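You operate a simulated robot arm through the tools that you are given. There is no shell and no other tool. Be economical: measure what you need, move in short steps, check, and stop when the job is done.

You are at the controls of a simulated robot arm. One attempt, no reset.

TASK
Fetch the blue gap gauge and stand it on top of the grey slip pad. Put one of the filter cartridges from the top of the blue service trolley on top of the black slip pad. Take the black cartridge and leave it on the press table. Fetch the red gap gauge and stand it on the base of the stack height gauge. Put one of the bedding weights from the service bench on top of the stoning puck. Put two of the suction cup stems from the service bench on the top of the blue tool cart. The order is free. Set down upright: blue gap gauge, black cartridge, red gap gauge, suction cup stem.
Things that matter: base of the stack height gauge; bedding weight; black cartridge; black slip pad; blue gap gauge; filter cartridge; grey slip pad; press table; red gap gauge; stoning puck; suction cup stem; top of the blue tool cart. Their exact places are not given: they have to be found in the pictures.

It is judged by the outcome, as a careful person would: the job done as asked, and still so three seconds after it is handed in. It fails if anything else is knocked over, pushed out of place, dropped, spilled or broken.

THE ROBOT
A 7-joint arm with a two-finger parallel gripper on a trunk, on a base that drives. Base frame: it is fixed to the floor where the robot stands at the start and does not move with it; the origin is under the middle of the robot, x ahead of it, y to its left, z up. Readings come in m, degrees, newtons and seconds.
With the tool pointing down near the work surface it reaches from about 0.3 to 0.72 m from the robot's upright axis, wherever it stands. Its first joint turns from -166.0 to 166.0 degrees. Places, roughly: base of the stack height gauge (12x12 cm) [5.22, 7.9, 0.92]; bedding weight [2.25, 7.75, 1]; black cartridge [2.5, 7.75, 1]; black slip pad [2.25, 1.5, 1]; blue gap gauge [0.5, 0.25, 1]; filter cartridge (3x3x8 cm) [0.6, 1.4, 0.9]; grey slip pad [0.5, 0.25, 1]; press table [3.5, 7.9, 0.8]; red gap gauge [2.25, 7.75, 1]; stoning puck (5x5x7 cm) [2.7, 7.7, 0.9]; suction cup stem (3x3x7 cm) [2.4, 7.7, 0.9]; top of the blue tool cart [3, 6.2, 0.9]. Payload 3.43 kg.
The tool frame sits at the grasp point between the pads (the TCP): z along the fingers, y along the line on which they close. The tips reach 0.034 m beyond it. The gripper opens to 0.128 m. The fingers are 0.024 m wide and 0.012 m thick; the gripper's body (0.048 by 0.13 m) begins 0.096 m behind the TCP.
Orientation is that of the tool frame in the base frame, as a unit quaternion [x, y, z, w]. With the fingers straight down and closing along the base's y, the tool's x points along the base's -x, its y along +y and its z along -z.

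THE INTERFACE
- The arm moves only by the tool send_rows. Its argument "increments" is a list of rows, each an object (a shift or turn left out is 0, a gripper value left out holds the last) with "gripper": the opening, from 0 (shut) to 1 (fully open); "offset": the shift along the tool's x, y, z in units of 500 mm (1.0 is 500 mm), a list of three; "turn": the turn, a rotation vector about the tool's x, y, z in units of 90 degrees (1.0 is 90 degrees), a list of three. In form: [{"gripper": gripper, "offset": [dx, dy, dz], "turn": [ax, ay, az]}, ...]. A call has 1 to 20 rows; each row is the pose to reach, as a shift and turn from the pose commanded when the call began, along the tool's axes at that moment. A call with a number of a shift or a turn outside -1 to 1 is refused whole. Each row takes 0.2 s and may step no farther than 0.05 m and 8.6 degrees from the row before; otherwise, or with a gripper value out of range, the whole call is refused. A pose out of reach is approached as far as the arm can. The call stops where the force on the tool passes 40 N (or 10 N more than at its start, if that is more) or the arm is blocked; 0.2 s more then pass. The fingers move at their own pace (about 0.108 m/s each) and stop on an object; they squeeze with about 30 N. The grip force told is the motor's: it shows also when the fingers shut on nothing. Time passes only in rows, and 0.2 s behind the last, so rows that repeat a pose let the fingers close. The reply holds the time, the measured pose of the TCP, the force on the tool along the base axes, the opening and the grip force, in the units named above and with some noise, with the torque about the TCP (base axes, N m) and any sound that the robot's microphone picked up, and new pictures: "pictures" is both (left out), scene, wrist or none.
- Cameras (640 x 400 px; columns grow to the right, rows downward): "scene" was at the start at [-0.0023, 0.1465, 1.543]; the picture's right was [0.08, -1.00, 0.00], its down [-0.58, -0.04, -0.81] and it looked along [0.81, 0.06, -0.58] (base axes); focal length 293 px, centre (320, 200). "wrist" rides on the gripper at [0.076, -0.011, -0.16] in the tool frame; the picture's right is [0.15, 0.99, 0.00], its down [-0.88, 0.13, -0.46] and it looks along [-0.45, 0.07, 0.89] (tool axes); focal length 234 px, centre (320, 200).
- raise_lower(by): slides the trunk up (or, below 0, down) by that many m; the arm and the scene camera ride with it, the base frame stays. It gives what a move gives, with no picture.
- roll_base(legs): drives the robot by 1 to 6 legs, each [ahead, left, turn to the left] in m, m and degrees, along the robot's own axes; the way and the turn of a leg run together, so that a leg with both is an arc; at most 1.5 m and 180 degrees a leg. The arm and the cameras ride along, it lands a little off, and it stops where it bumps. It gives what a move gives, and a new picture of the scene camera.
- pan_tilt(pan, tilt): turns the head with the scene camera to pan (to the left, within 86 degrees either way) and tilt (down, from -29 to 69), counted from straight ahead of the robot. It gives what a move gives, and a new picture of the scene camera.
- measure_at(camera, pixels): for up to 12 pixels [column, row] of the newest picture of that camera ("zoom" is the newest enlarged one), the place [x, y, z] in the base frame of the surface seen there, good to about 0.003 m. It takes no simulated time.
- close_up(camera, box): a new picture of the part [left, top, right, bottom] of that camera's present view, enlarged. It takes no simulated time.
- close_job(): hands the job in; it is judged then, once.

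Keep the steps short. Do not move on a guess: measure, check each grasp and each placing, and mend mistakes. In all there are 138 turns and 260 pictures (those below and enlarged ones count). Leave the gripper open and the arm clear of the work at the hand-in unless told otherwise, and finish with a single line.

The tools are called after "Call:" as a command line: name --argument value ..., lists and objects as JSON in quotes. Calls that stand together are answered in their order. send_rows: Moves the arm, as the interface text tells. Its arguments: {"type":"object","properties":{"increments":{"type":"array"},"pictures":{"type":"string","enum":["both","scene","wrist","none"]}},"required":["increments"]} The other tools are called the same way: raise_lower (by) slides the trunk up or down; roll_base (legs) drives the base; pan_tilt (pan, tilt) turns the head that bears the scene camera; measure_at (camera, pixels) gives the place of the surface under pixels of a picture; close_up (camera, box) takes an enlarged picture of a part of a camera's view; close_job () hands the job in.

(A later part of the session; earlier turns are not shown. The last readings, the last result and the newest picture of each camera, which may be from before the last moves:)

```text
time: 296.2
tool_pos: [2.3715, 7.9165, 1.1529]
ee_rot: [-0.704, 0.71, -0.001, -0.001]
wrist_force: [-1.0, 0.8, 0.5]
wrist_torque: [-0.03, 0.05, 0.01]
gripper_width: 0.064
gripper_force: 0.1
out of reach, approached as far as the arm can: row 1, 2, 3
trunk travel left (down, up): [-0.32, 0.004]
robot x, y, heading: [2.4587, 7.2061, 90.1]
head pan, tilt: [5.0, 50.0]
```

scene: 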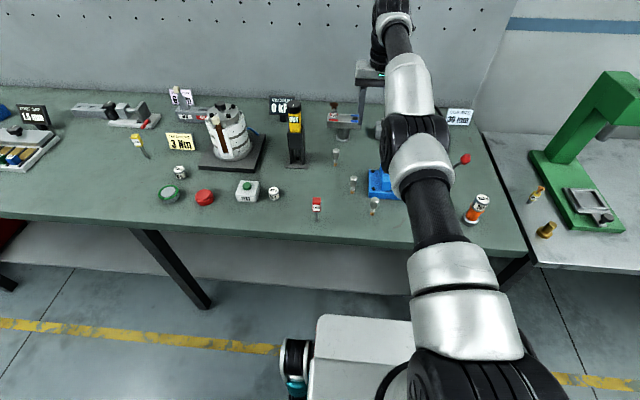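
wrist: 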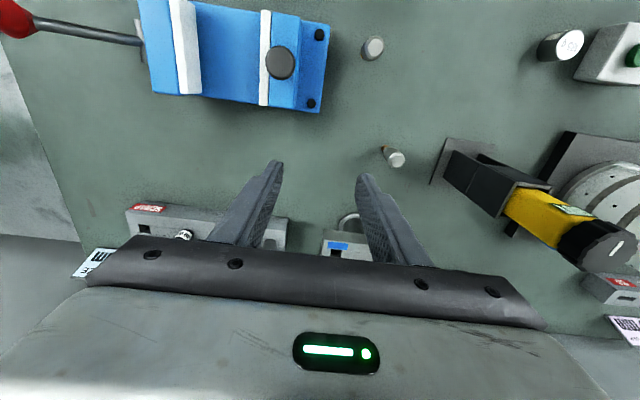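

The arm is near its straight singular pose. Try a longer pull-back with a rise.

Call:
send_rows --increments '[{"gripper": 0.5, "offset": [0.06, 0, -0.06]}, {"offset": [0.12, 0, -0.12]}, {"offset": [0.2, 0, -0.15]}, {"offset": [0.28, 0, -0.18]}, {"offset": [0.36, 0, -0.2]}, {"offset": [0.44, 0, -0.2]}, {"offset": [0.52, 0, -0.2]}, {"offset": [0.6, 0, -0.2]}]' --pictures "scene"

```text
time: 298.0
tool_pos: [2.3066, 7.8491, 1.3158]
ee_rot: [-0.705, 0.709, -0.001, 0.0]
wrist_force: [0.0, -0.2, 0.0]
wrist_torque: [0.0, 0.0, 0.0]
gripper_width: 0.0638
gripper_force: 0.1
out of reach, approached as far as the arm can: row 1, 2, 3, 4, 5, 6, 7, 8
trunk travel left (down, up): [-0.32, 0.004]
robot x, y, heading: [2.4549, 7.2027, 90.1]
head pan, tilt: [5.0, 50.0]
```

scene: 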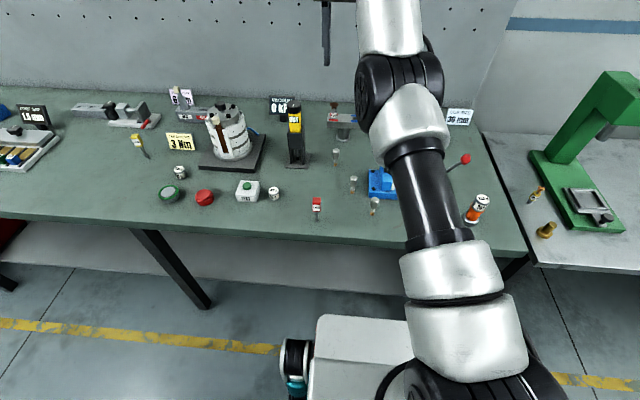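

Call:
send_rows --increments '[{"gripper": 0.5, "offset": [0.07, 0, 0.05]}, {"offset": [0.14, 0, 0.1]}, {"offset": [0.21, 0, 0.15]}, {"offset": [0.28, 0, 0.2]}, {"offset": [0.35, 0, 0.25]}, {"offset": [0.35, 0, 0.25]}, {"offset": [0.35, 0, 0.25]}, {"offset": [0.35, 0, 0.25]}]' --pictures "scene"

Call:
pan_tilt --pan -20 --tilt 35

```text
time: 299.8
tool_pos: [2.2614, 7.8616, 1.2568]
ee_rot: [-0.704, 0.71, -0.002, 0.001]
wrist_force: [-0.3, 0.4, -0.1]
wrist_torque: [0.02, 0.02, -0.02]
gripper_width: 0.0638
gripper_force: 0.1
out of reach, approached as far as the arm can: row 1, 2, 3, 4, 5, 6, 7, 8
trunk travel left (down, up): [-0.32, 0.004]
robot x, y, heading: [2.458, 7.2069, 89.9]
head pan, tilt: [5.0, 50.0]
```

scene: 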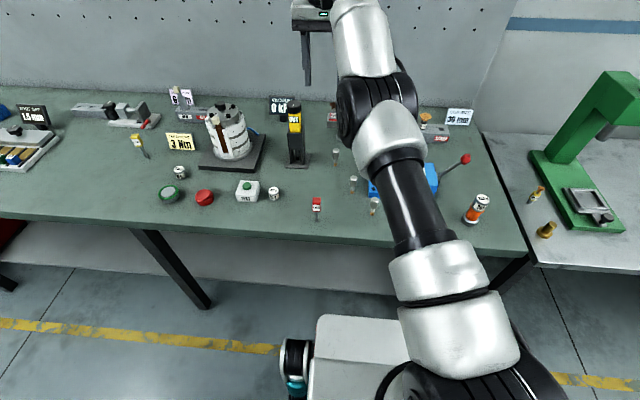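

```text
time: 300.7
tool_pos: [2.2604, 7.8614, 1.2575]
ee_rot: [-0.704, 0.71, -0.001, 0.0]
wrist_force: [0.3, -0.1, 0.4]
wrist_torque: [-0.01, 0.01, 0.02]
gripper_width: 0.0641
gripper_force: 0.1
trunk travel left (down, up): [-0.32, 0.004]
robot x, y, heading: [2.4602, 7.2086, 90.2]
head pan, tilt: [-20.0, 35.0]
```

scene: 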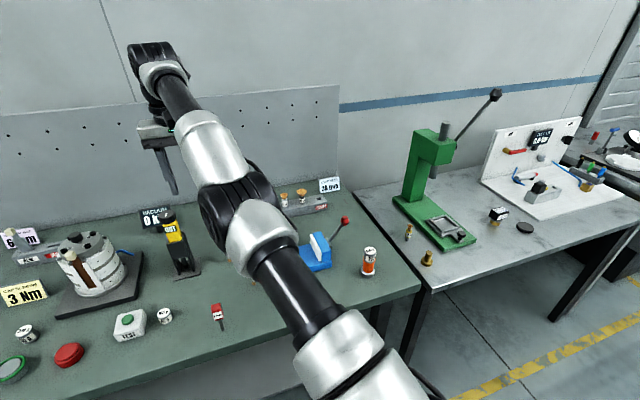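

The arm is exactly straight, so the solver cannot fold it. Try a tool pitch (tips towards the robot) together with a pull-back, to unlock the elbow.

Call:
send_rows --increments '[{"gripper": 0.5, "turn": [0, 0.09, 0]}, {"turn": [0, 0.18, 0], "offset": [0.03, 0, 0]}, {"turn": [0, 0.27, 0], "offset": [0.06, 0, 0]}, {"turn": [0, 0.36, 0], "offset": [0.1, 0, 0]}, {"turn": [0, 0.45, 0], "offset": [0.14, 0, 0]}, {"turn": [0, 0.54, 0], "offset": [0.18, 0, 0]}, {"turn": [0, 0.63, 0], "offset": [0.22, 0, 0]}]' --pictures "scene"

```text
time: 302.3
tool_pos: [2.314, 7.7484, 1.2443]
ee_rot: [-0.685, 0.69, -0.166, -0.165]
wrist_force: [-0.5, -0.5, -0.2]
wrist_torque: [0.04, -0.01, -0.03]
gripper_width: 0.0641
gripper_force: 0.1
out of reach, approached as far as the arm can: row 1, 2, 3, 4, 5, 6, 7
trunk travel left (down, up): [-0.32, 0.004]
robot x, y, heading: [2.4575, 7.2057, 90.1]
head pan, tilt: [-20.0, 35.0]
```

scene: 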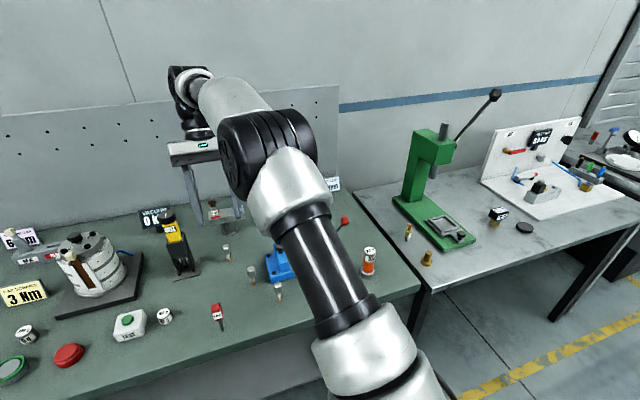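

The elbow has unlocked. Now bring the tool back to vertical while retracting further.

Call:
send_rows --increments '[{"gripper": 0.5, "offset": [0.06, 0, 0.03]}, {"offset": [0.12, 0, 0.06], "turn": [0, -0.06, 0]}, {"offset": [0.18, 0, 0.09], "turn": [0, -0.12, 0]}, {"offset": [0.24, 0, 0.12], "turn": [0, -0.18, 0]}, {"offset": [0.3, 0, 0.15], "turn": [0, -0.24, 0]}, {"offset": [0.3, 0, 0.15], "turn": [0, -0.3, 0]}]' --pictures "none"

```text
time: 303.7
tool_pos: [2.3108, 7.5806, 1.2453]
ee_rot: [-0.705, 0.71, 0.0, 0.002]
wrist_force: [-0.7, 0.5, -0.8]
wrist_torque: [0.01, 0.0, -0.02]
gripper_width: 0.0638
gripper_force: 0.0
trunk travel left (down, up): [-0.32, 0.004]
robot x, y, heading: [2.4575, 7.2057, 90.3]
head pan, tilt: [-20.0, 35.0]
```

Arm recovered. Hover above stem 1.

Call:
send_rows --increments '[{"gripper": 0.5, "offset": [-0.075, -0.0525, 0]}, {"offset": [-0.15, -0.105, 0]}, {"offset": [-0.225, -0.1575, 0]}, {"offset": [-0.3, -0.21, 0]}, {"offset": [-0.3, -0.21, 0.09]}, {"offset": [-0.3, -0.21, 0.18]}, {"offset": [-0.3, -0.21, 0.27]}, {"offset": [-0.3, -0.21, 0.36]}, {"offset": [-0.3, -0.21, 0.36]}]' --pictures "none"

Call:
close_up --camera "wrist" --box '[200, 60, 440, 240]'

```text
time: 305.7
tool_pos: [2.4186, 7.73, 1.0649]
ee_rot: [-0.704, 0.71, -0.001, 0.002]
wrist_force: [0.3, 0.1, -0.5]
wrist_torque: [-0.02, 0.01, 0.0]
gripper_width: 0.0637
gripper_force: 0.1
trunk travel left (down, up): [-0.32, 0.004]
robot x, y, heading: [2.4618, 7.2047, 90.0]
head pan, tilt: [-20.0, 35.0]
```

```text
2.22 times, centred on (320, 150) of wrist
```

zoom: 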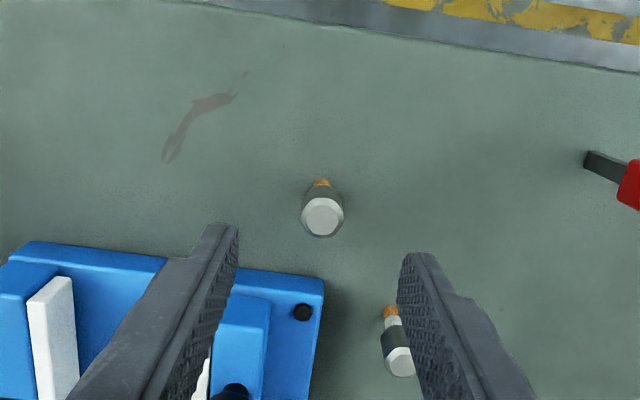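

Call:
measure_at --camera "zoom" --pixels '[[322, 200], [322, 216], [322, 232], [305, 216], [338, 216], [400, 362], [320, 275]]'

```text
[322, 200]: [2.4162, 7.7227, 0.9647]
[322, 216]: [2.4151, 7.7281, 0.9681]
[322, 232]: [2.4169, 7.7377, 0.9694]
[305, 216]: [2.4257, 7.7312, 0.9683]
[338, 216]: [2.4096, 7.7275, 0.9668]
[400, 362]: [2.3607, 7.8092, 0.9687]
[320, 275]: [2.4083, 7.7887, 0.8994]
```

Call:
send_rows --increments '[{"gripper": 0.4, "offset": [0, 0.004, 0.09]}, {"offset": [0, 0.004, 0.18]}, {"offset": [0, 0.004, 0.23]}, {"gripper": 0.2, "offset": [0, 0.004, 0.23]}, {"gripper": 0, "offset": [0, 0.004, 0.23]}, {"offset": [0, 0.004, 0.23]}, {"offset": [0, 0.004, 0.23]}]' --pictures "none"

Call:
send_rows --increments '[{"gripper": 0, "offset": [0, 0, -0.01]}, {"offset": [0, 0, -0.05]}, {"offset": [0, 0, -0.14]}, {"offset": [0, 0, -0.23]}]' --pictures "wrist"

```text
time: 307.3
tool_pos: [2.4172, 7.7299, 0.9494]
ee_rot: [-0.705, 0.71, -0.001, 0.001]
wrist_force: [-0.3, 0.3, 0.3]
wrist_torque: [0.03, -0.03, 0.0]
gripper_width: 0.0203
gripper_force: 30.5
trunk travel left (down, up): [-0.32, 0.004]
robot x, y, heading: [2.4586, 7.2062, 90.0]
head pan, tilt: [-20.0, 35.0]
```

```text
time: 308.3
tool_pos: [2.4151, 7.7296, 1.0654]
ee_rot: [-0.705, 0.71, -0.001, 0.001]
wrist_force: [-0.8, -0.2, -0.5]
wrist_torque: [-0.01, 0.0, 0.0]
gripper_width: 0.0203
gripper_force: 29.7
trunk travel left (down, up): [-0.32, 0.004]
robot x, y, heading: [2.4576, 7.2126, 90.2]
head pan, tilt: [-20.0, 35.0]
```

wrist: 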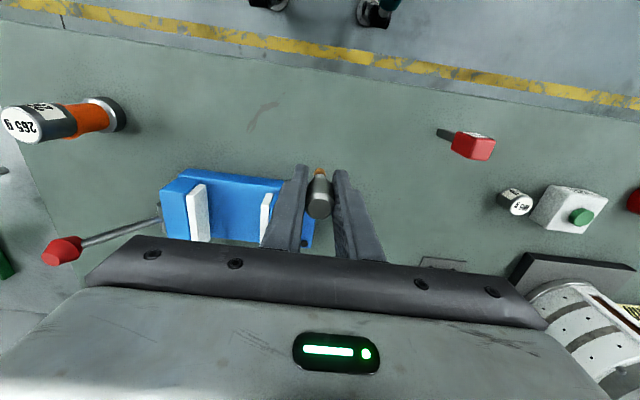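

Stem held. Raise and retract first, confirm, then drive.

Call:
send_rows --increments '[{"gripper": 0, "offset": [0.0, 0, -0.09]}, {"offset": [0.03, 0, -0.18]}, {"offset": [0.08, 0, -0.26]}, {"offset": [0.15, 0.04, -0.3]}, {"offset": [0.22, 0.1, -0.32]}, {"offset": [0.29, 0.16, -0.34]}, {"offset": [0.33, 0.24, -0.36]}, {"offset": [0.33, 0.32, -0.36]}, {"offset": [0.33, 0.4, -0.36]}]' --pictures "none"

```text
time: 310.3
tool_pos: [2.2156, 7.5654, 1.2441]
ee_rot: [-0.704, 0.71, -0.001, 0.001]
wrist_force: [-1.1, 0.8, -0.5]
wrist_torque: [0.0, 0.0, 0.01]
gripper_width: 0.0204
gripper_force: 30.2
trunk travel left (down, up): [-0.32, 0.004]
robot x, y, heading: [2.4596, 7.2061, 90.1]
head pan, tilt: [-20.0, 35.0]
```

Call:
roll_base --legs '[[-0.2, -0.45, 0], [0, 0, 179.5]]'

Call:
pan_tilt --pan 5 --tilt 42

```text
time: 322.7
tool_pos: [3.1528, 6.651, 1.2433]
ee_rot: [0.707, 0.707, -0.002, -0.001]
wrist_force: [0.4, 0.2, -0.5]
wrist_torque: [0.0, -0.01, -0.02]
gripper_width: 0.0206
gripper_force: 30.2
trunk travel left (down, up): [-0.32, 0.004]
robot x, y, heading: [2.9053, 7.005, -89.4]
head pan, tilt: [-20.0, 35.0]
```

scene: 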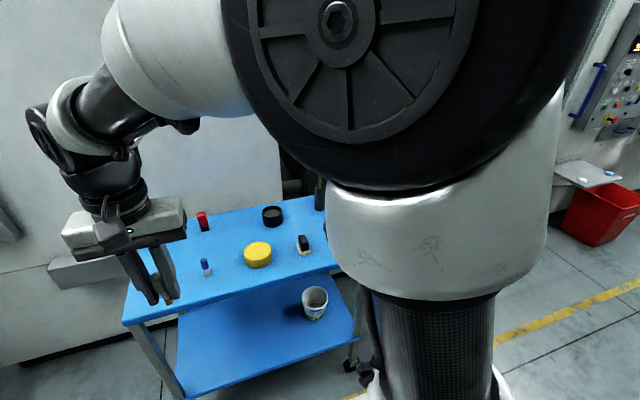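

```text
time: 323.6
tool_pos: [3.1525, 6.6526, 1.244]
ee_rot: [0.708, 0.706, -0.001, -0.001]
wrist_force: [-0.1, -0.1, -0.2]
wrist_torque: [0.01, -0.01, 0.02]
gripper_width: 0.02
gripper_force: 29.8
trunk travel left (down, up): [-0.32, 0.004]
robot x, y, heading: [2.9057, 7.0118, -89.7]
head pan, tilt: [5.0, 42.0]
```

scene: 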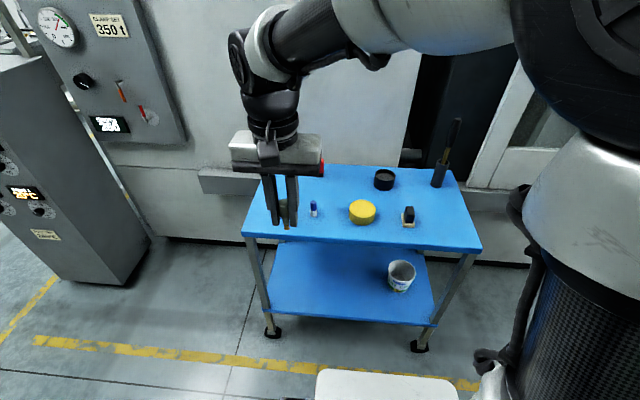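

Call:
measure_at --camera "scene" --pixels '[[340, 228], [330, 190], [440, 222], [362, 212], [313, 210], [407, 216], [244, 234], [480, 245], [385, 200], [435, 195], [360, 190]]'

```text
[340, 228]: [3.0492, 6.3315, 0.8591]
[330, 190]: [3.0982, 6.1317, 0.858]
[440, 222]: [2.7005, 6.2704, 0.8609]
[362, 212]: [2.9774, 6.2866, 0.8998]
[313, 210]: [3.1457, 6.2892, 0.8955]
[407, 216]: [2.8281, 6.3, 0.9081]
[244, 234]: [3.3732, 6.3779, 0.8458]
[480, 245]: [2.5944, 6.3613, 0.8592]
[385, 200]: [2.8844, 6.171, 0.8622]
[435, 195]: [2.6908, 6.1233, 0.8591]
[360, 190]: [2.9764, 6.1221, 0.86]
```

Cart top z 0.859; free area at x 3.2–3.35. Drive closer.

Call:
roll_base --legs '[[0.17, 0.15, 0]]'

Call:
close_up --camera "scene" --box '[120, 160, 440, 360]'

```text
time: 325.7
tool_pos: [3.3031, 6.4826, 1.2448]
ee_rot: [0.708, 0.706, -0.001, -0.001]
wrist_force: [-0.3, -0.9, 0.4]
wrist_torque: [0.0, 0.01, -0.02]
gripper_width: 0.0201
gripper_force: 29.6
trunk travel left (down, up): [-0.32, 0.004]
robot x, y, heading: [3.0603, 6.8384, -89.8]
head pan, tilt: [5.0, 42.0]
```

scene: 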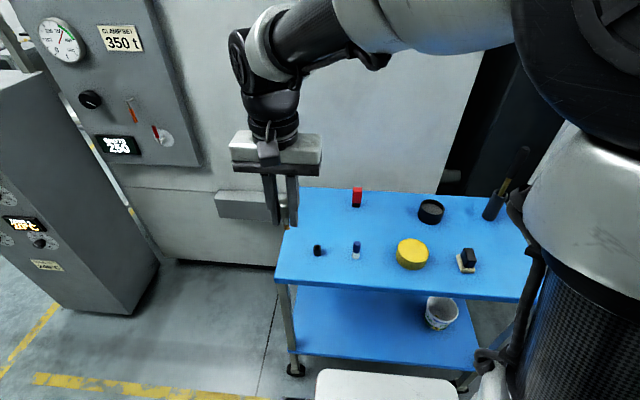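

```text
2.00 times, centred on (280, 260) of scene
```

zoom: 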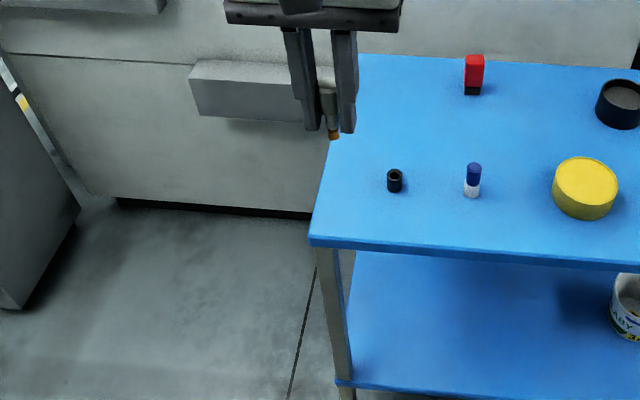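

Call:
measure_at --camera "zoom" --pixels '[[395, 180], [472, 180], [430, 125], [435, 225], [510, 215], [520, 120], [345, 215], [590, 240], [474, 75], [360, 130]]'

```text
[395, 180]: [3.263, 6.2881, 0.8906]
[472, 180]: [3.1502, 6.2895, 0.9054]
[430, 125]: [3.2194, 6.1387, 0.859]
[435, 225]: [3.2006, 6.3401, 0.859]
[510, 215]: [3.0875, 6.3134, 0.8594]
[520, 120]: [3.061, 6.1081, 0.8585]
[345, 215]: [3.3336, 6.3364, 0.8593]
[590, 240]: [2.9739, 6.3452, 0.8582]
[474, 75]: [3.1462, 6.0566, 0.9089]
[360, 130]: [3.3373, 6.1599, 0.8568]
```

Place stem 1 at (3.207, 6.20), clear of the small items. Go over it and descend to just above.

Call:
send_rows --increments '[{"gripper": 0, "offset": [-0.081, -0.027, 0]}, {"offset": [-0.162, -0.055, 0]}, {"offset": [-0.242, -0.082, 0]}, {"offset": [-0.323, -0.11, 0]}, {"offset": [-0.404, -0.137, 0]}, {"offset": [-0.485, -0.165, 0]}, {"offset": [-0.565, -0.192, 0]}, {"offset": [-0.565, -0.192, 0.09]}, {"offset": [-0.565, -0.192, 0.18]}, {"offset": [-0.565, -0.192, 0.27]}, {"offset": [-0.565, -0.192, 0.36]}, {"offset": [-0.565, -0.192, 0.45]}, {"offset": [-0.565, -0.192, 0.54]}, {"offset": [-0.565, -0.192, 0.63]}, {"offset": [-0.565, -0.192, 0.64]}]' --pictures "wrist"

Call:
close_up --camera "scene" --box '[260, 180, 420, 290]'

```text
time: 328.9
tool_pos: [3.2048, 6.1996, 0.9253]
ee_rot: [0.708, 0.706, -0.001, -0.001]
wrist_force: [-0.1, -0.2, 0.3]
wrist_torque: [-0.02, -0.02, 0.01]
gripper_width: 0.0204
gripper_force: 29.8
trunk travel left (down, up): [-0.32, 0.004]
robot x, y, heading: [3.0559, 6.8387, -89.7]
head pan, tilt: [5.0, 42.0]
```

wrist: 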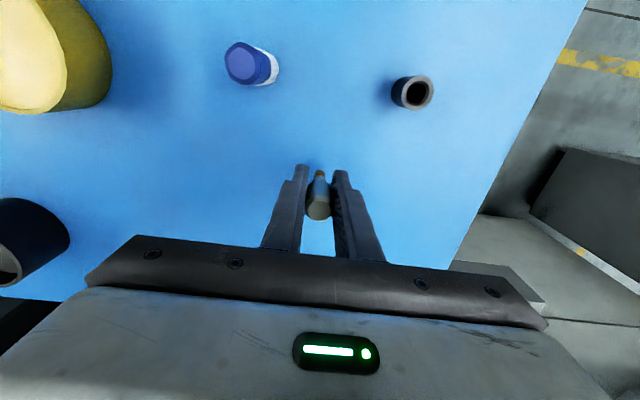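

```text
3.64 times, centred on (340, 235) of scene
```

zoom: 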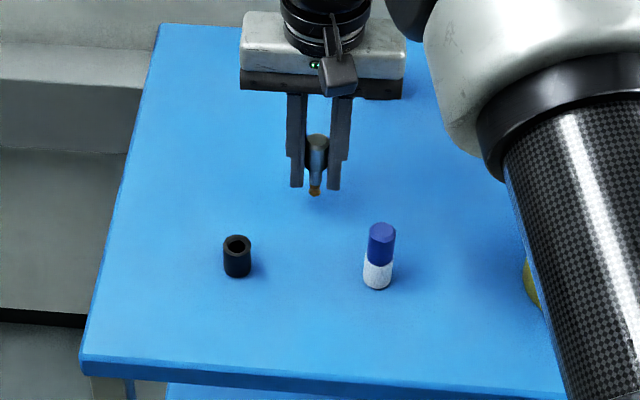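

Lower the last ~16 mm in small steps to contact.

Call:
send_rows --increments '[{"gripper": 0, "offset": [0, 0, 0.022]}, {"offset": [0, 0, 0.026]}, {"offset": [0, 0, 0.028]}, {"offset": [0, 0, 0.03]}, {"offset": [0, 0, 0.032]}, {"offset": [0, 0, 0.034]}]' --pictures "none"

```text
time: 330.3
tool_pos: [3.2053, 6.2002, 0.911]
ee_rot: [0.708, 0.706, -0.001, -0.001]
wrist_force: [0.2, 2.6, 13.1]
wrist_torque: [0.1, 0.0, -0.05]
gripper_width: 0.02
gripper_force: 30.5
trunk travel left (down, up): [-0.32, 0.004]
robot x, y, heading: [3.0548, 6.8399, -89.7]
head pan, tilt: [5.0, 42.0]
```

Call:
send_rows --increments '[{"gripper": 0, "offset": [0, 0, -0.002]}, {"gripper": 0.2, "offset": [0, 0, -0.002]}, {"gripper": 0.3, "offset": [0, 0, -0.002]}, {"gripper": 0.4, "offset": [0, 0, -0.002]}, {"gripper": 0.4, "offset": [0, 0, -0.002]}, {"offset": [0, 0, -0.06]}, {"offset": [0, 0, -0.14]}, {"offset": [0, 0, -0.22]}, {"offset": [0, 0, -0.3]}]' --pictures "none"

Call:
close_up --camera "scene" --box '[260, 180, 420, 290]'

```text
time: 332.3
tool_pos: [3.2063, 6.2007, 1.059]
ee_rot: [0.708, 0.706, -0.001, -0.001]
wrist_force: [-0.5, -0.4, 0.6]
wrist_torque: [-0.02, -0.04, -0.03]
gripper_width: 0.0512
gripper_force: 0.1
trunk travel left (down, up): [-0.32, 0.004]
robot x, y, heading: [3.0553, 6.838, -89.7]
head pan, tilt: [5.0, 42.0]
```

```text
3.64 times, centred on (340, 235) of scene
```

zoom: 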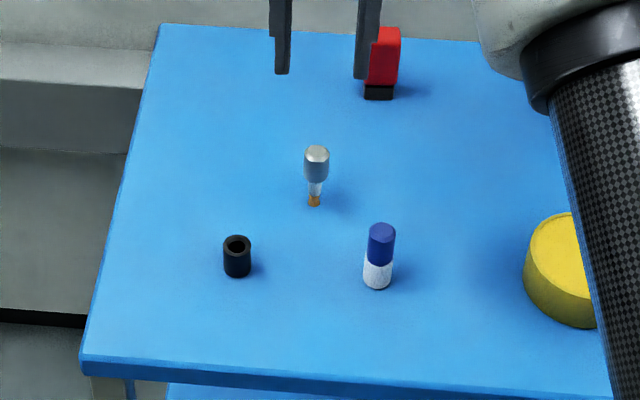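

Stem 1 stands. Retract the arm.

Call:
send_rows --increments '[{"gripper": 0.4, "offset": [0, 0, -0.09]}, {"offset": [0.02, 0, -0.18]}, {"offset": [0.06, 0.02, -0.26]}, {"offset": [0.12, 0.04, -0.32]}, {"offset": [0.2, 0.07, -0.35]}, {"offset": [0.28, 0.1, -0.37]}, {"offset": [0.36, 0.13, -0.37]}, {"offset": [0.44, 0.16, -0.37]}, {"offset": [0.52, 0.19, -0.37]}, {"offset": [0.58, 0.19, -0.37]}]' --pictures "none"

```text
time: 334.5
tool_pos: [3.3009, 6.4894, 1.2435]
ee_rot: [0.708, 0.706, -0.001, -0.001]
wrist_force: [0.4, -0.1, -0.1]
wrist_torque: [0.0, 0.01, -0.04]
gripper_width: 0.0514
gripper_force: 0.0
trunk travel left (down, up): [-0.32, 0.004]
robot x, y, heading: [3.0547, 6.8398, -89.5]
head pan, tilt: [5.0, 42.0]
```

Call:
roll_base --legs '[[-0.16, -0.6, 0], [0, 0, 179.5], [0.2, 0, 0]]'

```text
time: 349.5
tool_pos: [2.2088, 7.5465, 1.242]
ee_rot: [-0.707, 0.707, -0.001, 0.001]
wrist_force: [-0.1, 0.0, 0.2]
wrist_torque: [-0.04, -0.02, -0.03]
gripper_width: 0.051
gripper_force: 0.0
trunk travel left (down, up): [-0.32, 0.004]
robot x, y, heading: [2.4509, 7.1953, 90.4]
head pan, tilt: [5.0, 42.0]
```

scene: 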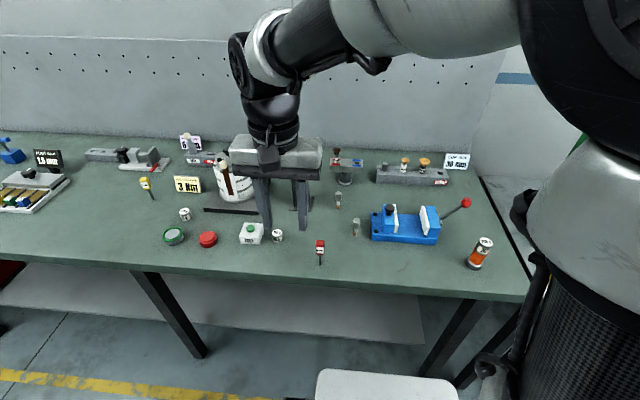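

Call:
send_rows --increments '[{"gripper": 0.45, "offset": [-0.0744, -0.043, 0]}, {"offset": [-0.149, -0.086, 0]}, {"offset": [-0.223, -0.129, 0]}, {"offset": [-0.298, -0.172, 0]}, {"offset": [-0.372, -0.215, 0]}, {"offset": [-0.447, -0.258, 0]}, {"offset": [-0.521, -0.301, 0]}, {"offset": [-0.521, -0.301, 0.09]}, {"offset": [-0.521, -0.301, 0.18]}, {"offset": [-0.521, -0.301, 0.27]}, {"offset": [-0.521, -0.301, 0.36]}, {"offset": [-0.521, -0.301, 0.36]}]' --pictures "none"

Call:
close_up --camera "wrist" --box '[200, 60, 440, 240]'

Call:
measure_at --camera "zoom" --pixels '[[322, 200], [322, 216], [322, 232], [305, 216], [338, 216]]'

```text
time: 352.1
tool_pos: [2.361, 7.8065, 1.061]
ee_rot: [-0.706, 0.708, -0.002, 0.001]
wrist_force: [-0.1, 0.0, 1.3]
wrist_torque: [0.0, -0.03, 0.02]
gripper_width: 0.0578
gripper_force: 0.0
trunk travel left (down, up): [-0.32, 0.004]
robot x, y, heading: [2.4535, 7.1982, 90.4]
head pan, tilt: [5.0, 42.0]
```

```text
2.22 times, centred on (320, 150) of wrist
```

zoom: 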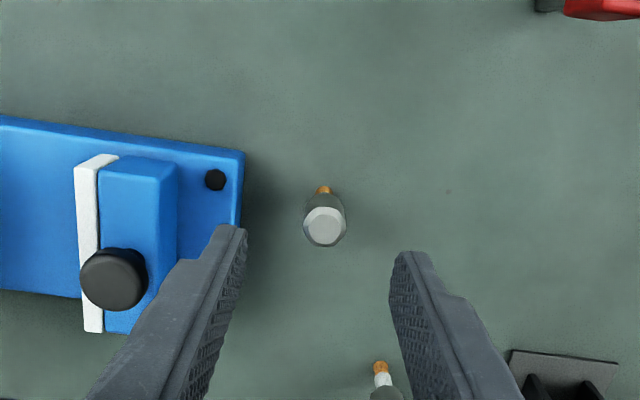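

```text
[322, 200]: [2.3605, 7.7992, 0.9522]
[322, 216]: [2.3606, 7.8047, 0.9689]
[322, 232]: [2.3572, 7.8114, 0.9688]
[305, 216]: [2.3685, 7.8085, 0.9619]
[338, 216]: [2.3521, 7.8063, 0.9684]
```

Call:
send_rows --increments '[{"gripper": 0.35, "offset": [-0.005, 0.006, 0.09]}, {"offset": [-0.005, 0.006, 0.15]}, {"offset": [-0.005, 0.006, 0.19]}, {"offset": [-0.005, 0.006, 0.222]}, {"gripper": 0.2, "offset": [-0.005, 0.006, 0.222]}, {"gripper": 0, "offset": [-0.005, 0.006, 0.222]}, {"offset": [-0.005, 0.006, 0.222]}, {"offset": [-0.005, 0.006, 0.222]}]' --pictures "none"

Call:
send_rows --increments '[{"gripper": 0, "offset": [0, 0, -0.01]}, {"offset": [0, 0, -0.05]}, {"offset": [0, 0, -0.14]}, {"offset": [0, 0, -0.23]}, {"offset": [0, 0, -0.32]}, {"offset": [0.02, 0, -0.41]}, {"offset": [0.05, 0, -0.5]}]' --pictures "wrist"

```text
time: 353.9
tool_pos: [2.3584, 7.809, 0.9519]
ee_rot: [-0.707, 0.708, -0.002, 0.001]
wrist_force: [-0.3, 0.4, 0.6]
wrist_torque: [0.03, 0.0, 0.0]
gripper_width: 0.0205
gripper_force: 30.1
trunk travel left (down, up): [-0.32, 0.004]
robot x, y, heading: [2.4496, 7.196, 90.5]
head pan, tilt: [5.0, 42.0]
```

```text
time: 355.5
tool_pos: [2.3553, 7.7843, 1.2029]
ee_rot: [-0.707, 0.708, -0.001, 0.001]
wrist_force: [0.0, 0.0, -0.5]
wrist_torque: [-0.03, 0.03, 0.0]
gripper_width: 0.0203
gripper_force: 29.8
trunk travel left (down, up): [-0.32, 0.004]
robot x, y, heading: [2.4537, 7.1985, 90.7]
head pan, tilt: [5.0, 42.0]
```

wrist: 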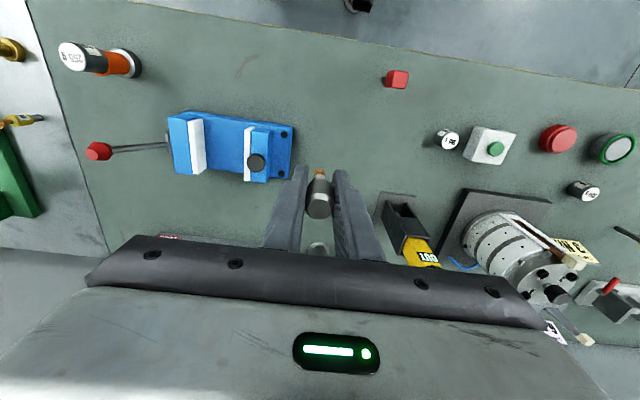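

Stem 2 held. Retract, then drive.

Call:
send_rows --increments '[{"gripper": 0, "offset": [0.067, 0.042, -0.03]}, {"offset": [0.134, 0.084, -0.06]}, {"offset": [0.2, 0.125, -0.08]}, {"offset": [0.267, 0.167, -0.08]}, {"offset": [0.334, 0.209, -0.08]}, {"offset": [0.4, 0.25, -0.08]}, {"offset": [0.468, 0.292, -0.08]}]' --pictures "none"

Call:
roll_base --legs '[[-0.19, -0.6, 0], [0, 0, 179], [0.16, 0, 0]]'

Call:
close_up --camera "scene" --box '[180, 160, 500, 360]'

```text
time: 357.1
tool_pos: [2.2089, 7.5503, 1.2392]
ee_rot: [-0.707, 0.708, -0.002, 0.001]
wrist_force: [0.9, 0.4, 0.0]
wrist_torque: [0.0, -0.02, 0.01]
gripper_width: 0.0202
gripper_force: 30.4
trunk travel left (down, up): [-0.32, 0.004]
robot x, y, heading: [2.4509, 7.1953, 90.3]
head pan, tilt: [5.0, 42.0]
```

```text
time: 371.8
tool_pos: [3.2774, 6.4855, 1.2399]
ee_rot: [0.719, 0.695, -0.001, -0.001]
wrist_force: [0.2, 0.2, -0.8]
wrist_torque: [0.02, 0.0, -0.02]
gripper_width: 0.02
gripper_force: 30.1
trunk travel left (down, up): [-0.32, 0.004]
robot x, y, heading: [3.046, 6.848, -91.5]
head pan, tilt: [5.0, 42.0]
```

scene: 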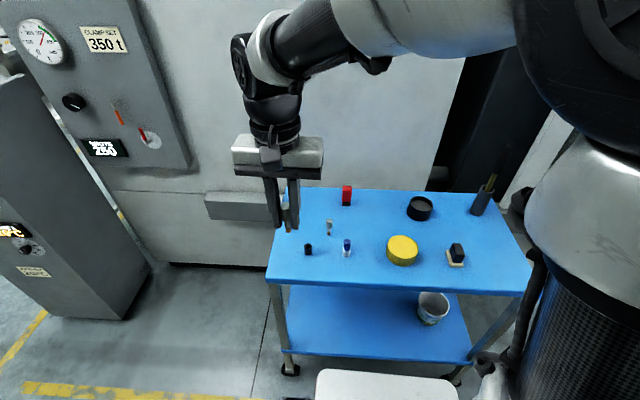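

```text
2.00 times, centred on (340, 260) of scene
```

zoom: 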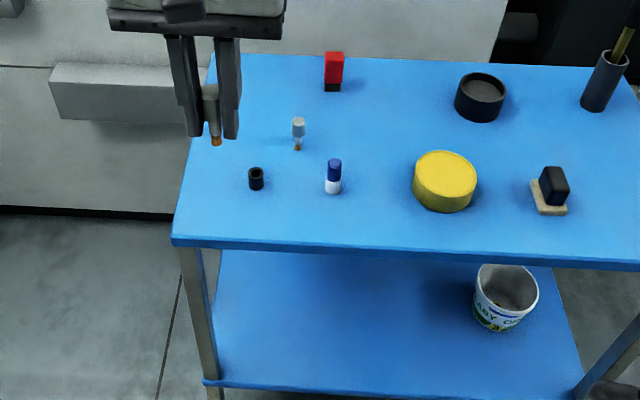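

Call:
measure_at --camera "zoom" --pixels '[[385, 150], [414, 170], [380, 130], [333, 165], [298, 122]]'

Call:
send_rows --increments '[{"gripper": 0, "offset": [-0.073, -0.049, 0]}, {"offset": [-0.146, -0.099, 0]}, {"offset": [-0.219, -0.148, 0]}, {"offset": [-0.292, -0.197, 0]}, {"offset": [-0.365, -0.247, 0]}, {"offset": [-0.438, -0.296, 0]}, {"offset": [-0.511, -0.346, 0]}, {"offset": [-0.585, -0.395, 0]}, {"offset": [-0.585, -0.395, 0.09]}, {"offset": [-0.585, -0.395, 0.18]}, {"offset": [-0.585, -0.395, 0.27]}, {"offset": [-0.585, -0.395, 0.36]}, {"offset": [-0.585, -0.395, 0.45]}, {"offset": [-0.585, -0.395, 0.54]}, {"offset": [-0.585, -0.395, 0.62]}]' --pictures "wrist"

Call:
close_up --camera "scene" --box '[270, 180, 430, 290]'

```text
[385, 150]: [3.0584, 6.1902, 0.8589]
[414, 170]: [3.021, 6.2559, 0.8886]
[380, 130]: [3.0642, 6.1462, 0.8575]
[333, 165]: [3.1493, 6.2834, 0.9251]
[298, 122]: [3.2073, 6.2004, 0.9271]
```

```text
time: 375.0
tool_pos: [3.0678, 6.2017, 0.9301]
ee_rot: [0.719, 0.695, -0.002, -0.001]
wrist_force: [0.1, 0.0, 0.7]
wrist_torque: [-0.01, -0.01, -0.01]
gripper_width: 0.0203
gripper_force: 30.1
trunk travel left (down, up): [-0.32, 0.004]
robot x, y, heading: [3.0522, 6.8512, -91.4]
head pan, tilt: [5.0, 42.0]
```

wrist: 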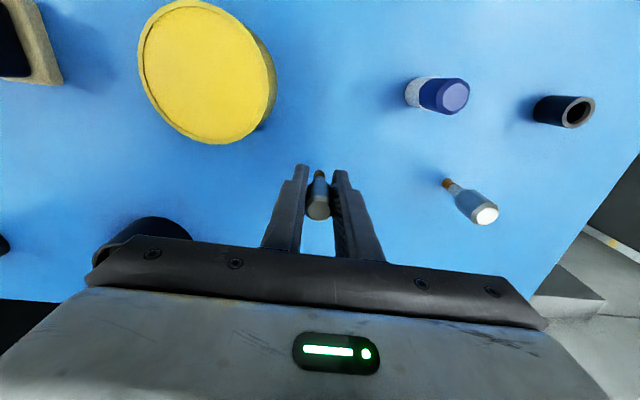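

```text
3.64 times, centred on (350, 235) of scene
```

zoom: 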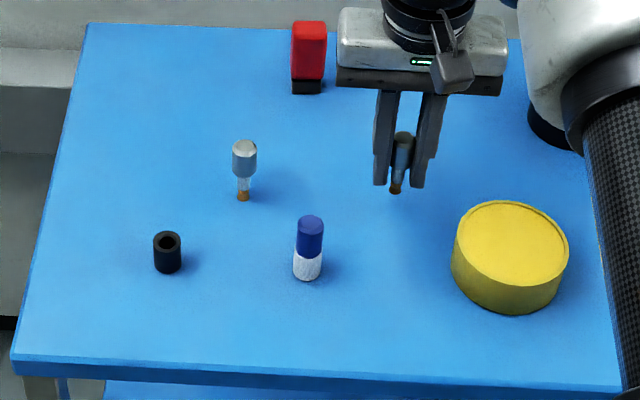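

Call:
send_rows --increments '[{"gripper": 0, "offset": [0, 0, 0.02]}, {"offset": [0, 0, 0.03]}, {"offset": [0, 0, 0.033]}, {"offset": [0, 0, 0.035]}, {"offset": [0, 0, 0.037]}]' --pictures "none"

```text
time: 376.2
tool_pos: [3.0691, 6.2022, 0.9118]
ee_rot: [0.719, 0.695, -0.001, -0.001]
wrist_force: [0.5, 0.0, 0.3]
wrist_torque: [-0.01, 0.0, 0.04]
gripper_width: 0.0203
gripper_force: 30.0
trunk travel left (down, up): [-0.32, 0.004]
robot x, y, heading: [3.05, 6.8478, -91.6]
head pan, tilt: [5.0, 42.0]
```

Call:
send_rows --increments '[{"gripper": 0, "offset": [0, 0, 0.001]}, {"offset": [0, 0, 0.002]}, {"offset": [0, 0, 0.003]}]' --pictures "none"

```text
time: 377.0
tool_pos: [3.0699, 6.2017, 0.9109]
ee_rot: [0.719, 0.695, -0.002, 0.0]
wrist_force: [1.0, 0.0, 3.0]
wrist_torque: [0.06, -0.03, -0.01]
gripper_width: 0.0202
gripper_force: 30.0
trunk travel left (down, up): [-0.32, 0.004]
robot x, y, heading: [3.0465, 6.8518, -91.4]
head pan, tilt: [5.0, 42.0]
```

Contact. Open and rise.

Call:
send_rows --increments '[{"gripper": 0.2}, {"gripper": 0.3}, {"gripper": 0.4}, {"gripper": 0.4}, {"offset": [0, 0, -0.06]}, {"offset": [0, 0, -0.14]}, {"offset": [0, 0, -0.22]}, {"offset": [0, 0, -0.3]}, {"offset": [0.03, 0, -0.39]}, {"offset": [0.07, 0.02, -0.48]}, {"offset": [0.1, 0.05, -0.56]}, {"offset": [0.15, 0.09, -0.62]}, {"offset": [0.22, 0.14, -0.65]}, {"offset": [0.29, 0.19, -0.66]}, {"offset": [0.36, 0.24, -0.66]}, {"offset": [0.43, 0.29, -0.66]}, {"offset": [0.5, 0.34, -0.66]}, {"offset": [0.57, 0.38, -0.66]}]' --pictures "none"

Call:
close_up --camera "scene" --box '[270, 180, 430, 290]'

```text
refused: row 10 steps farther than a row can; nothing moved
```

```text
3.64 times, centred on (350, 235) of scene
```

zoom: 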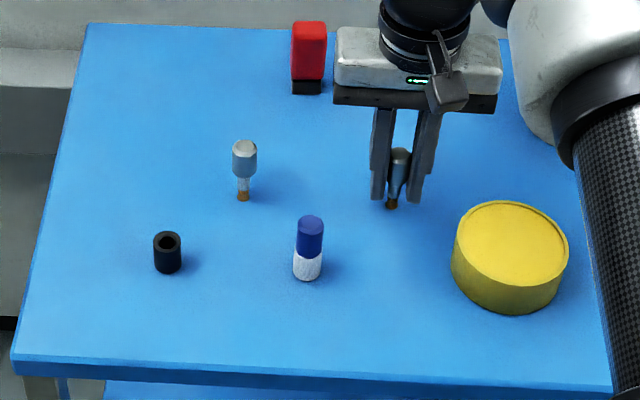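

Call:
send_rows --increments '[{"gripper": 0.2}, {"gripper": 0.3}, {"gripper": 0.4}, {"gripper": 0.4}, {"offset": [0, 0, -0.06]}, {"offset": [0, 0, -0.14]}, {"offset": [0, 0, -0.22]}, {"offset": [0, 0, -0.3]}, {"offset": [0, 0, -0.39]}, {"offset": [0, 0, -0.48]}, {"offset": [0.02, 0.02, -0.56]}, {"offset": [0.07, 0.06, -0.62]}, {"offset": [0.13, 0.12, -0.65]}, {"offset": [0.2, 0.17, -0.66]}, {"offset": [0.27, 0.22, -0.66]}, {"offset": [0.34, 0.27, -0.66]}, {"offset": [0.41, 0.32, -0.66]}, {"offset": [0.49, 0.36, -0.66]}, {"offset": [0.57, 0.39, -0.66]}]' --pictures "none"

Call:
close_up --camera "scene" --box '[270, 180, 430, 290]'

```text
time: 381.0
tool_pos: [3.2745, 6.4814, 1.2392]
ee_rot: [0.719, 0.695, -0.001, -0.002]
wrist_force: [0.8, 0.1, 0.2]
wrist_torque: [-0.02, 0.0, -0.01]
gripper_width: 0.051
gripper_force: 0.0
trunk travel left (down, up): [-0.32, 0.004]
robot x, y, heading: [3.0453, 6.8479, -91.4]
head pan, tilt: [5.0, 42.0]
```

```text
3.64 times, centred on (350, 235) of scene
```

zoom: 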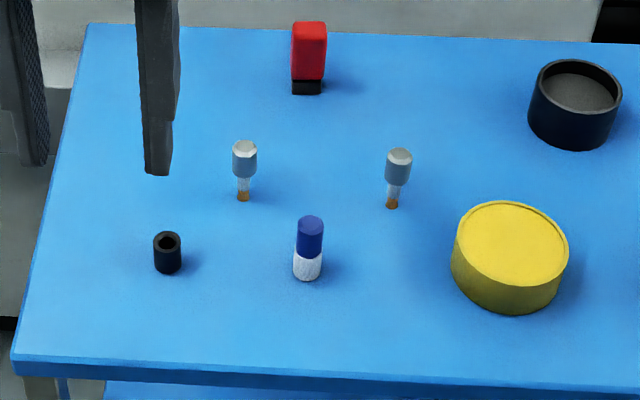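

Both stems stand on the cart. Go back for the red gap gauge.

Call:
roll_base --legs '[[-0.16, -0.62, 0], [0, 0, 179.9], [0.2, 0, 1.5]]'

Call:
close_up --camera "scene" --box '[260, 210, 380, 285]'

```text
time: 396.2
tool_pos: [2.2064, 7.5894, 1.2403]
ee_rot: [-0.698, 0.716, -0.001, 0.002]
wrist_force: [0.1, -0.2, 0.5]
wrist_torque: [-0.02, 0.0, -0.03]
gripper_width: 0.0512
gripper_force: 0.1
trunk travel left (down, up): [-0.32, 0.004]
robot x, y, heading: [2.4395, 7.2218, 89.2]
head pan, tilt: [5.0, 42.0]
```

scene: 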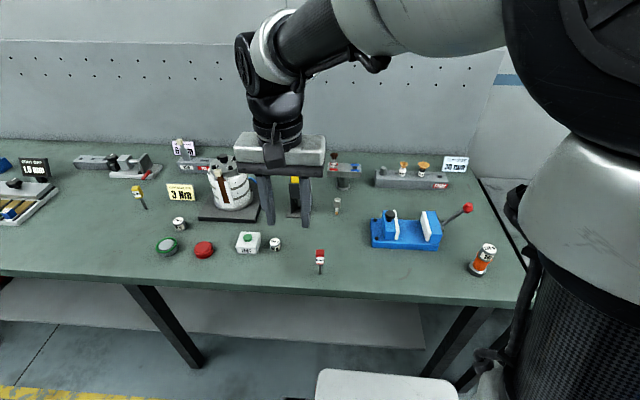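

```text
5.33 times, centred on (320, 248) of scene
```

zoom: 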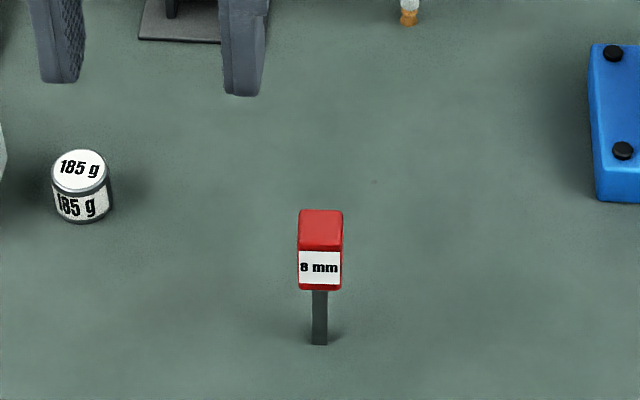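

Call:
send_rows --increments '[{"gripper": 0.45, "offset": [-0.07, -0.032, 0]}, {"offset": [-0.14, -0.064, 0]}, {"offset": [-0.2077, -0.096, 0]}, {"offset": [-0.2077, -0.096, 0.09]}, {"offset": [-0.2077, -0.096, 0.18]}, {"offset": [-0.2077, -0.096, 0.27]}, {"offset": [-0.2077, -0.096, 0.3]}, {"offset": [-0.2077, -0.096, 0.3], "turn": [0, 0, 0.016]}]' --pictures "none"

Call:
close_up --camera "wrist" --box '[240, 80, 400, 240]'

Call:
measure_at --camera "zoom" --pixels '[[320, 180], [300, 180], [340, 180], [320, 165], [320, 200], [320, 210], [290, 180]]'

```text
time: 398.0
tool_pos: [2.258, 7.6934, 1.0897]
ee_rot: [-0.688, 0.726, -0.001, 0.001]
wrist_force: [0.3, -0.5, 0.1]
wrist_torque: [-0.03, 0.02, 0.0]
gripper_width: 0.0575
gripper_force: 0.1
trunk travel left (down, up): [-0.32, 0.004]
robot x, y, heading: [2.436, 7.2203, 89.2]
head pan, tilt: [5.0, 42.0]
```

```text
2.50 times, centred on (320, 160) of wrist
```

zoom: 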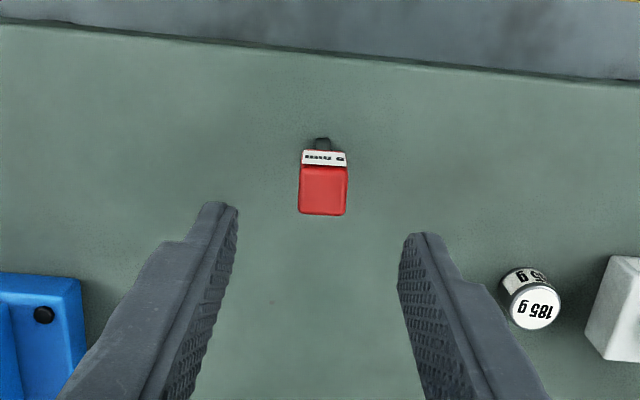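

```text
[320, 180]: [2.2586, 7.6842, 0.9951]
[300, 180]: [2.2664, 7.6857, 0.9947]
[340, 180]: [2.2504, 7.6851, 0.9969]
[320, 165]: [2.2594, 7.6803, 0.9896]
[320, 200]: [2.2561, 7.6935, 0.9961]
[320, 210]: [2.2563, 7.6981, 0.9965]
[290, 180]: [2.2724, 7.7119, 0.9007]
```

Call:
send_rows --increments '[{"gripper": 0.4, "offset": [0.007, 0.002, 0.06], "turn": [0, 0, -0.034]}, {"offset": [0.007, 0.002, 0.14], "turn": [0, 0, -0.034]}, {"offset": [0.007, 0.002, 0.2], "turn": [0, 0, -0.034]}, {"offset": [0.007, 0.002, 0.229], "turn": [0, 0, -0.034]}, {"gripper": 0.22, "offset": [0.007, 0.002, 0.229], "turn": [0, 0, -0.034]}, {"gripper": 0.1, "offset": [0.007, 0.002, 0.229], "turn": [0, 0, -0.034]}, {"gripper": 0, "offset": [0.007, 0.002, 0.229], "turn": [0, 0, -0.034]}, {"offset": [0.007, 0.002, 0.229], "turn": [0, 0, -0.034]}]' --pictures "none"

Call:
send_rows --increments '[{"gripper": 0, "offset": [0, 0, -0.01]}, {"offset": [0, 0, -0.05]}, {"offset": [0, 0, -0.14]}, {"offset": [0, 0, -0.23]}, {"offset": [0, 0, -0.32]}, {"offset": [0, 0, -0.41]}, {"offset": [0, 0, -0.5]}]' --pictures "wrist"

Call:
close_up --camera "scene" --box '[220, 120, 380, 230]'

```text
time: 399.8
tool_pos: [2.2572, 7.6888, 0.9748]
ee_rot: [0.708, -0.706, 0.001, -0.001]
wrist_force: [0.4, 0.4, 0.5]
wrist_torque: [-0.02, 0.02, 0.03]
gripper_width: 0.0213
gripper_force: 30.2
trunk travel left (down, up): [-0.32, 0.004]
robot x, y, heading: [2.4374, 7.2224, 89.0]
head pan, tilt: [5.0, 42.0]
```

```text
time: 401.4
tool_pos: [2.2559, 7.6877, 1.2262]
ee_rot: [0.708, -0.706, 0.001, -0.001]
wrist_force: [-0.8, 0.7, -1.4]
wrist_torque: [-0.01, 0.02, -0.02]
gripper_width: 0.0214
gripper_force: 29.7
trunk travel left (down, up): [-0.32, 0.004]
robot x, y, heading: [2.4386, 7.225, 89.3]
head pan, tilt: [5.0, 42.0]
```

wrist: 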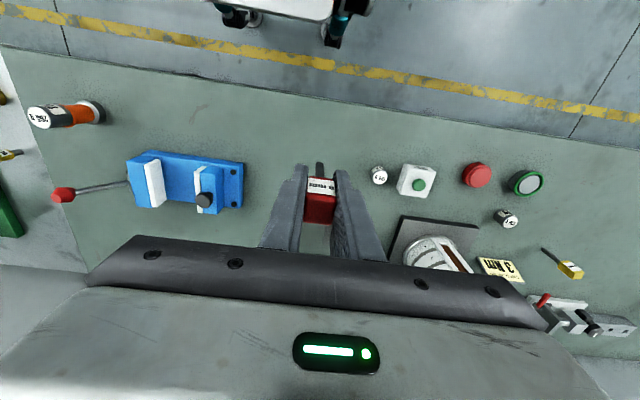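

```text
3.64 times, centred on (300, 175) of scene
```

zoom: 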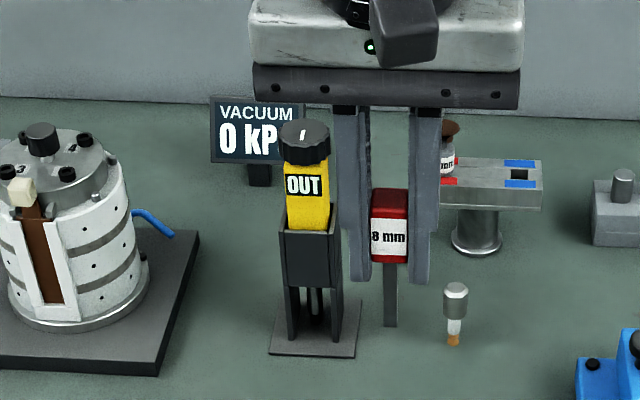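

Red gauge held upright. Retract, then drive right to the height-gauge bench.

Call:
send_rows --increments '[{"gripper": 0, "offset": [0.07, 0.028, -0.01]}, {"offset": [0.14, 0.056, -0.02]}, {"offset": [0.2, 0.084, -0.03]}, {"offset": [0.236, 0.112, -0.03]}]' --pictures "none"

Call:
roll_base --legs '[[-0.12, 0, 0.7], [0, -1.4, 0], [0, -1.3, 0]]'

Call:
close_up --camera "scene" --box '[160, 120, 480, 320]'

```text
time: 402.4
tool_pos: [2.1999, 7.5686, 1.2402]
ee_rot: [0.708, -0.706, 0.001, -0.001]
wrist_force: [0.0, 0.0, -0.6]
wrist_torque: [0.0, -0.02, 0.01]
gripper_width: 0.0214
gripper_force: 30.3
trunk travel left (down, up): [-0.32, 0.004]
robot x, y, heading: [2.4384, 7.225, 89.2]
head pan, tilt: [5.0, 42.0]
```

```text
time: 429.3
tool_pos: [4.9124, 7.4212, 1.2401]
ee_rot: [0.708, -0.706, 0.001, -0.001]
wrist_force: [-0.3, 0.8, -0.9]
wrist_torque: [0.01, -0.02, 0.02]
gripper_width: 0.0214
gripper_force: 29.6
trunk travel left (down, up): [-0.32, 0.004]
robot x, y, heading: [5.1587, 7.0722, 88.9]
head pan, tilt: [5.0, 42.0]
```

scene: 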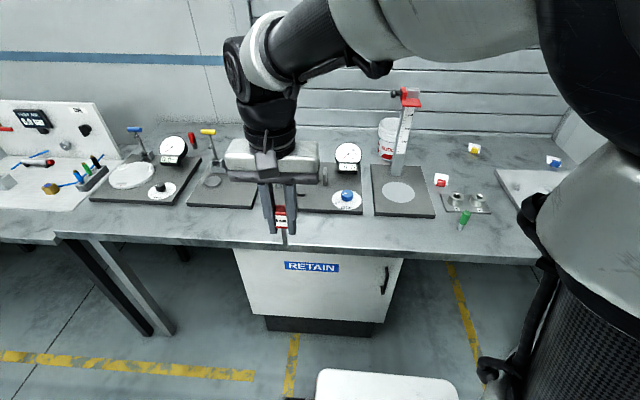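

```text
2.00 times, centred on (320, 220) of scene
```

zoom: 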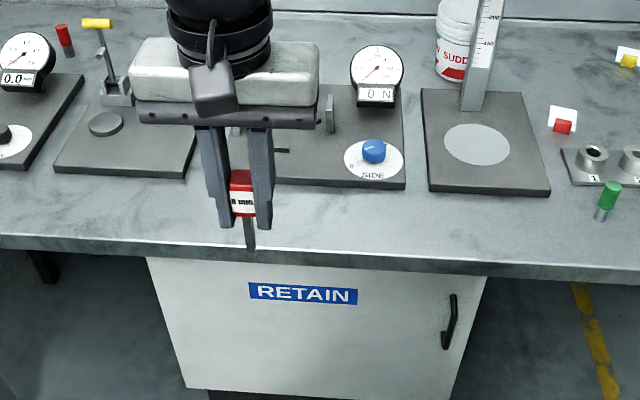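

The column with a mm scale and red slider is the stack height gauge; measure its base.

Call:
measure_at --camera "zoom" --pixels '[[477, 145], [430, 185], [545, 188], [425, 95], [515, 97], [477, 125], [477, 165], [477, 85], [500, 185]]'

Call:
close_up --camera "scene" --box '[350, 70, 480, 230]'

```text
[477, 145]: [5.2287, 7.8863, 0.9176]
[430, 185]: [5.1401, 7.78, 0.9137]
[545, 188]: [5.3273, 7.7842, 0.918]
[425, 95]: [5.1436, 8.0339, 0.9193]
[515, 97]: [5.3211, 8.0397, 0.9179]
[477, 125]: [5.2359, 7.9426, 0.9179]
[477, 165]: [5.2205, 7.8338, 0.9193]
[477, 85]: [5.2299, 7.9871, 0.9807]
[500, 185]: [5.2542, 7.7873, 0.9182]
```

```text
2.50 times, centred on (415, 150) of scene
```

zoom: 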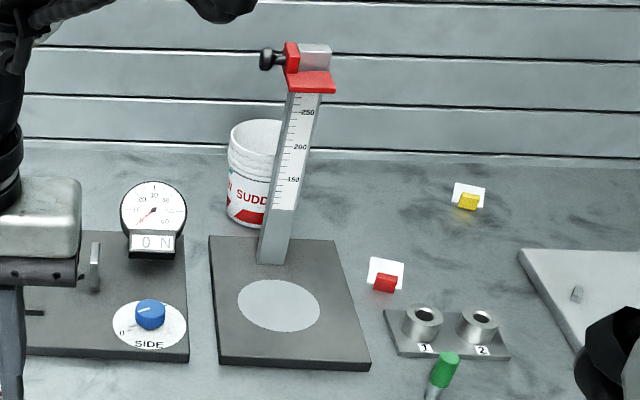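

Call:
measure_at --camera "zoom" --pixels '[[310, 86], [310, 75], [330, 90], [285, 85], [292, 60], [268, 60], [275, 250], [280, 285], [280, 328]]'

```text
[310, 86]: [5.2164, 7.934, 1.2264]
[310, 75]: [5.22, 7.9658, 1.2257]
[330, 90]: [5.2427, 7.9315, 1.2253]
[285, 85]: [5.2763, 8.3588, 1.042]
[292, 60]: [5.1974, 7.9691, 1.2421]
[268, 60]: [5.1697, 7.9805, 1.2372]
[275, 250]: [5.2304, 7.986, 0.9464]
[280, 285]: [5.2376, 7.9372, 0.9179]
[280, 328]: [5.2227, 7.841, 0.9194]
```

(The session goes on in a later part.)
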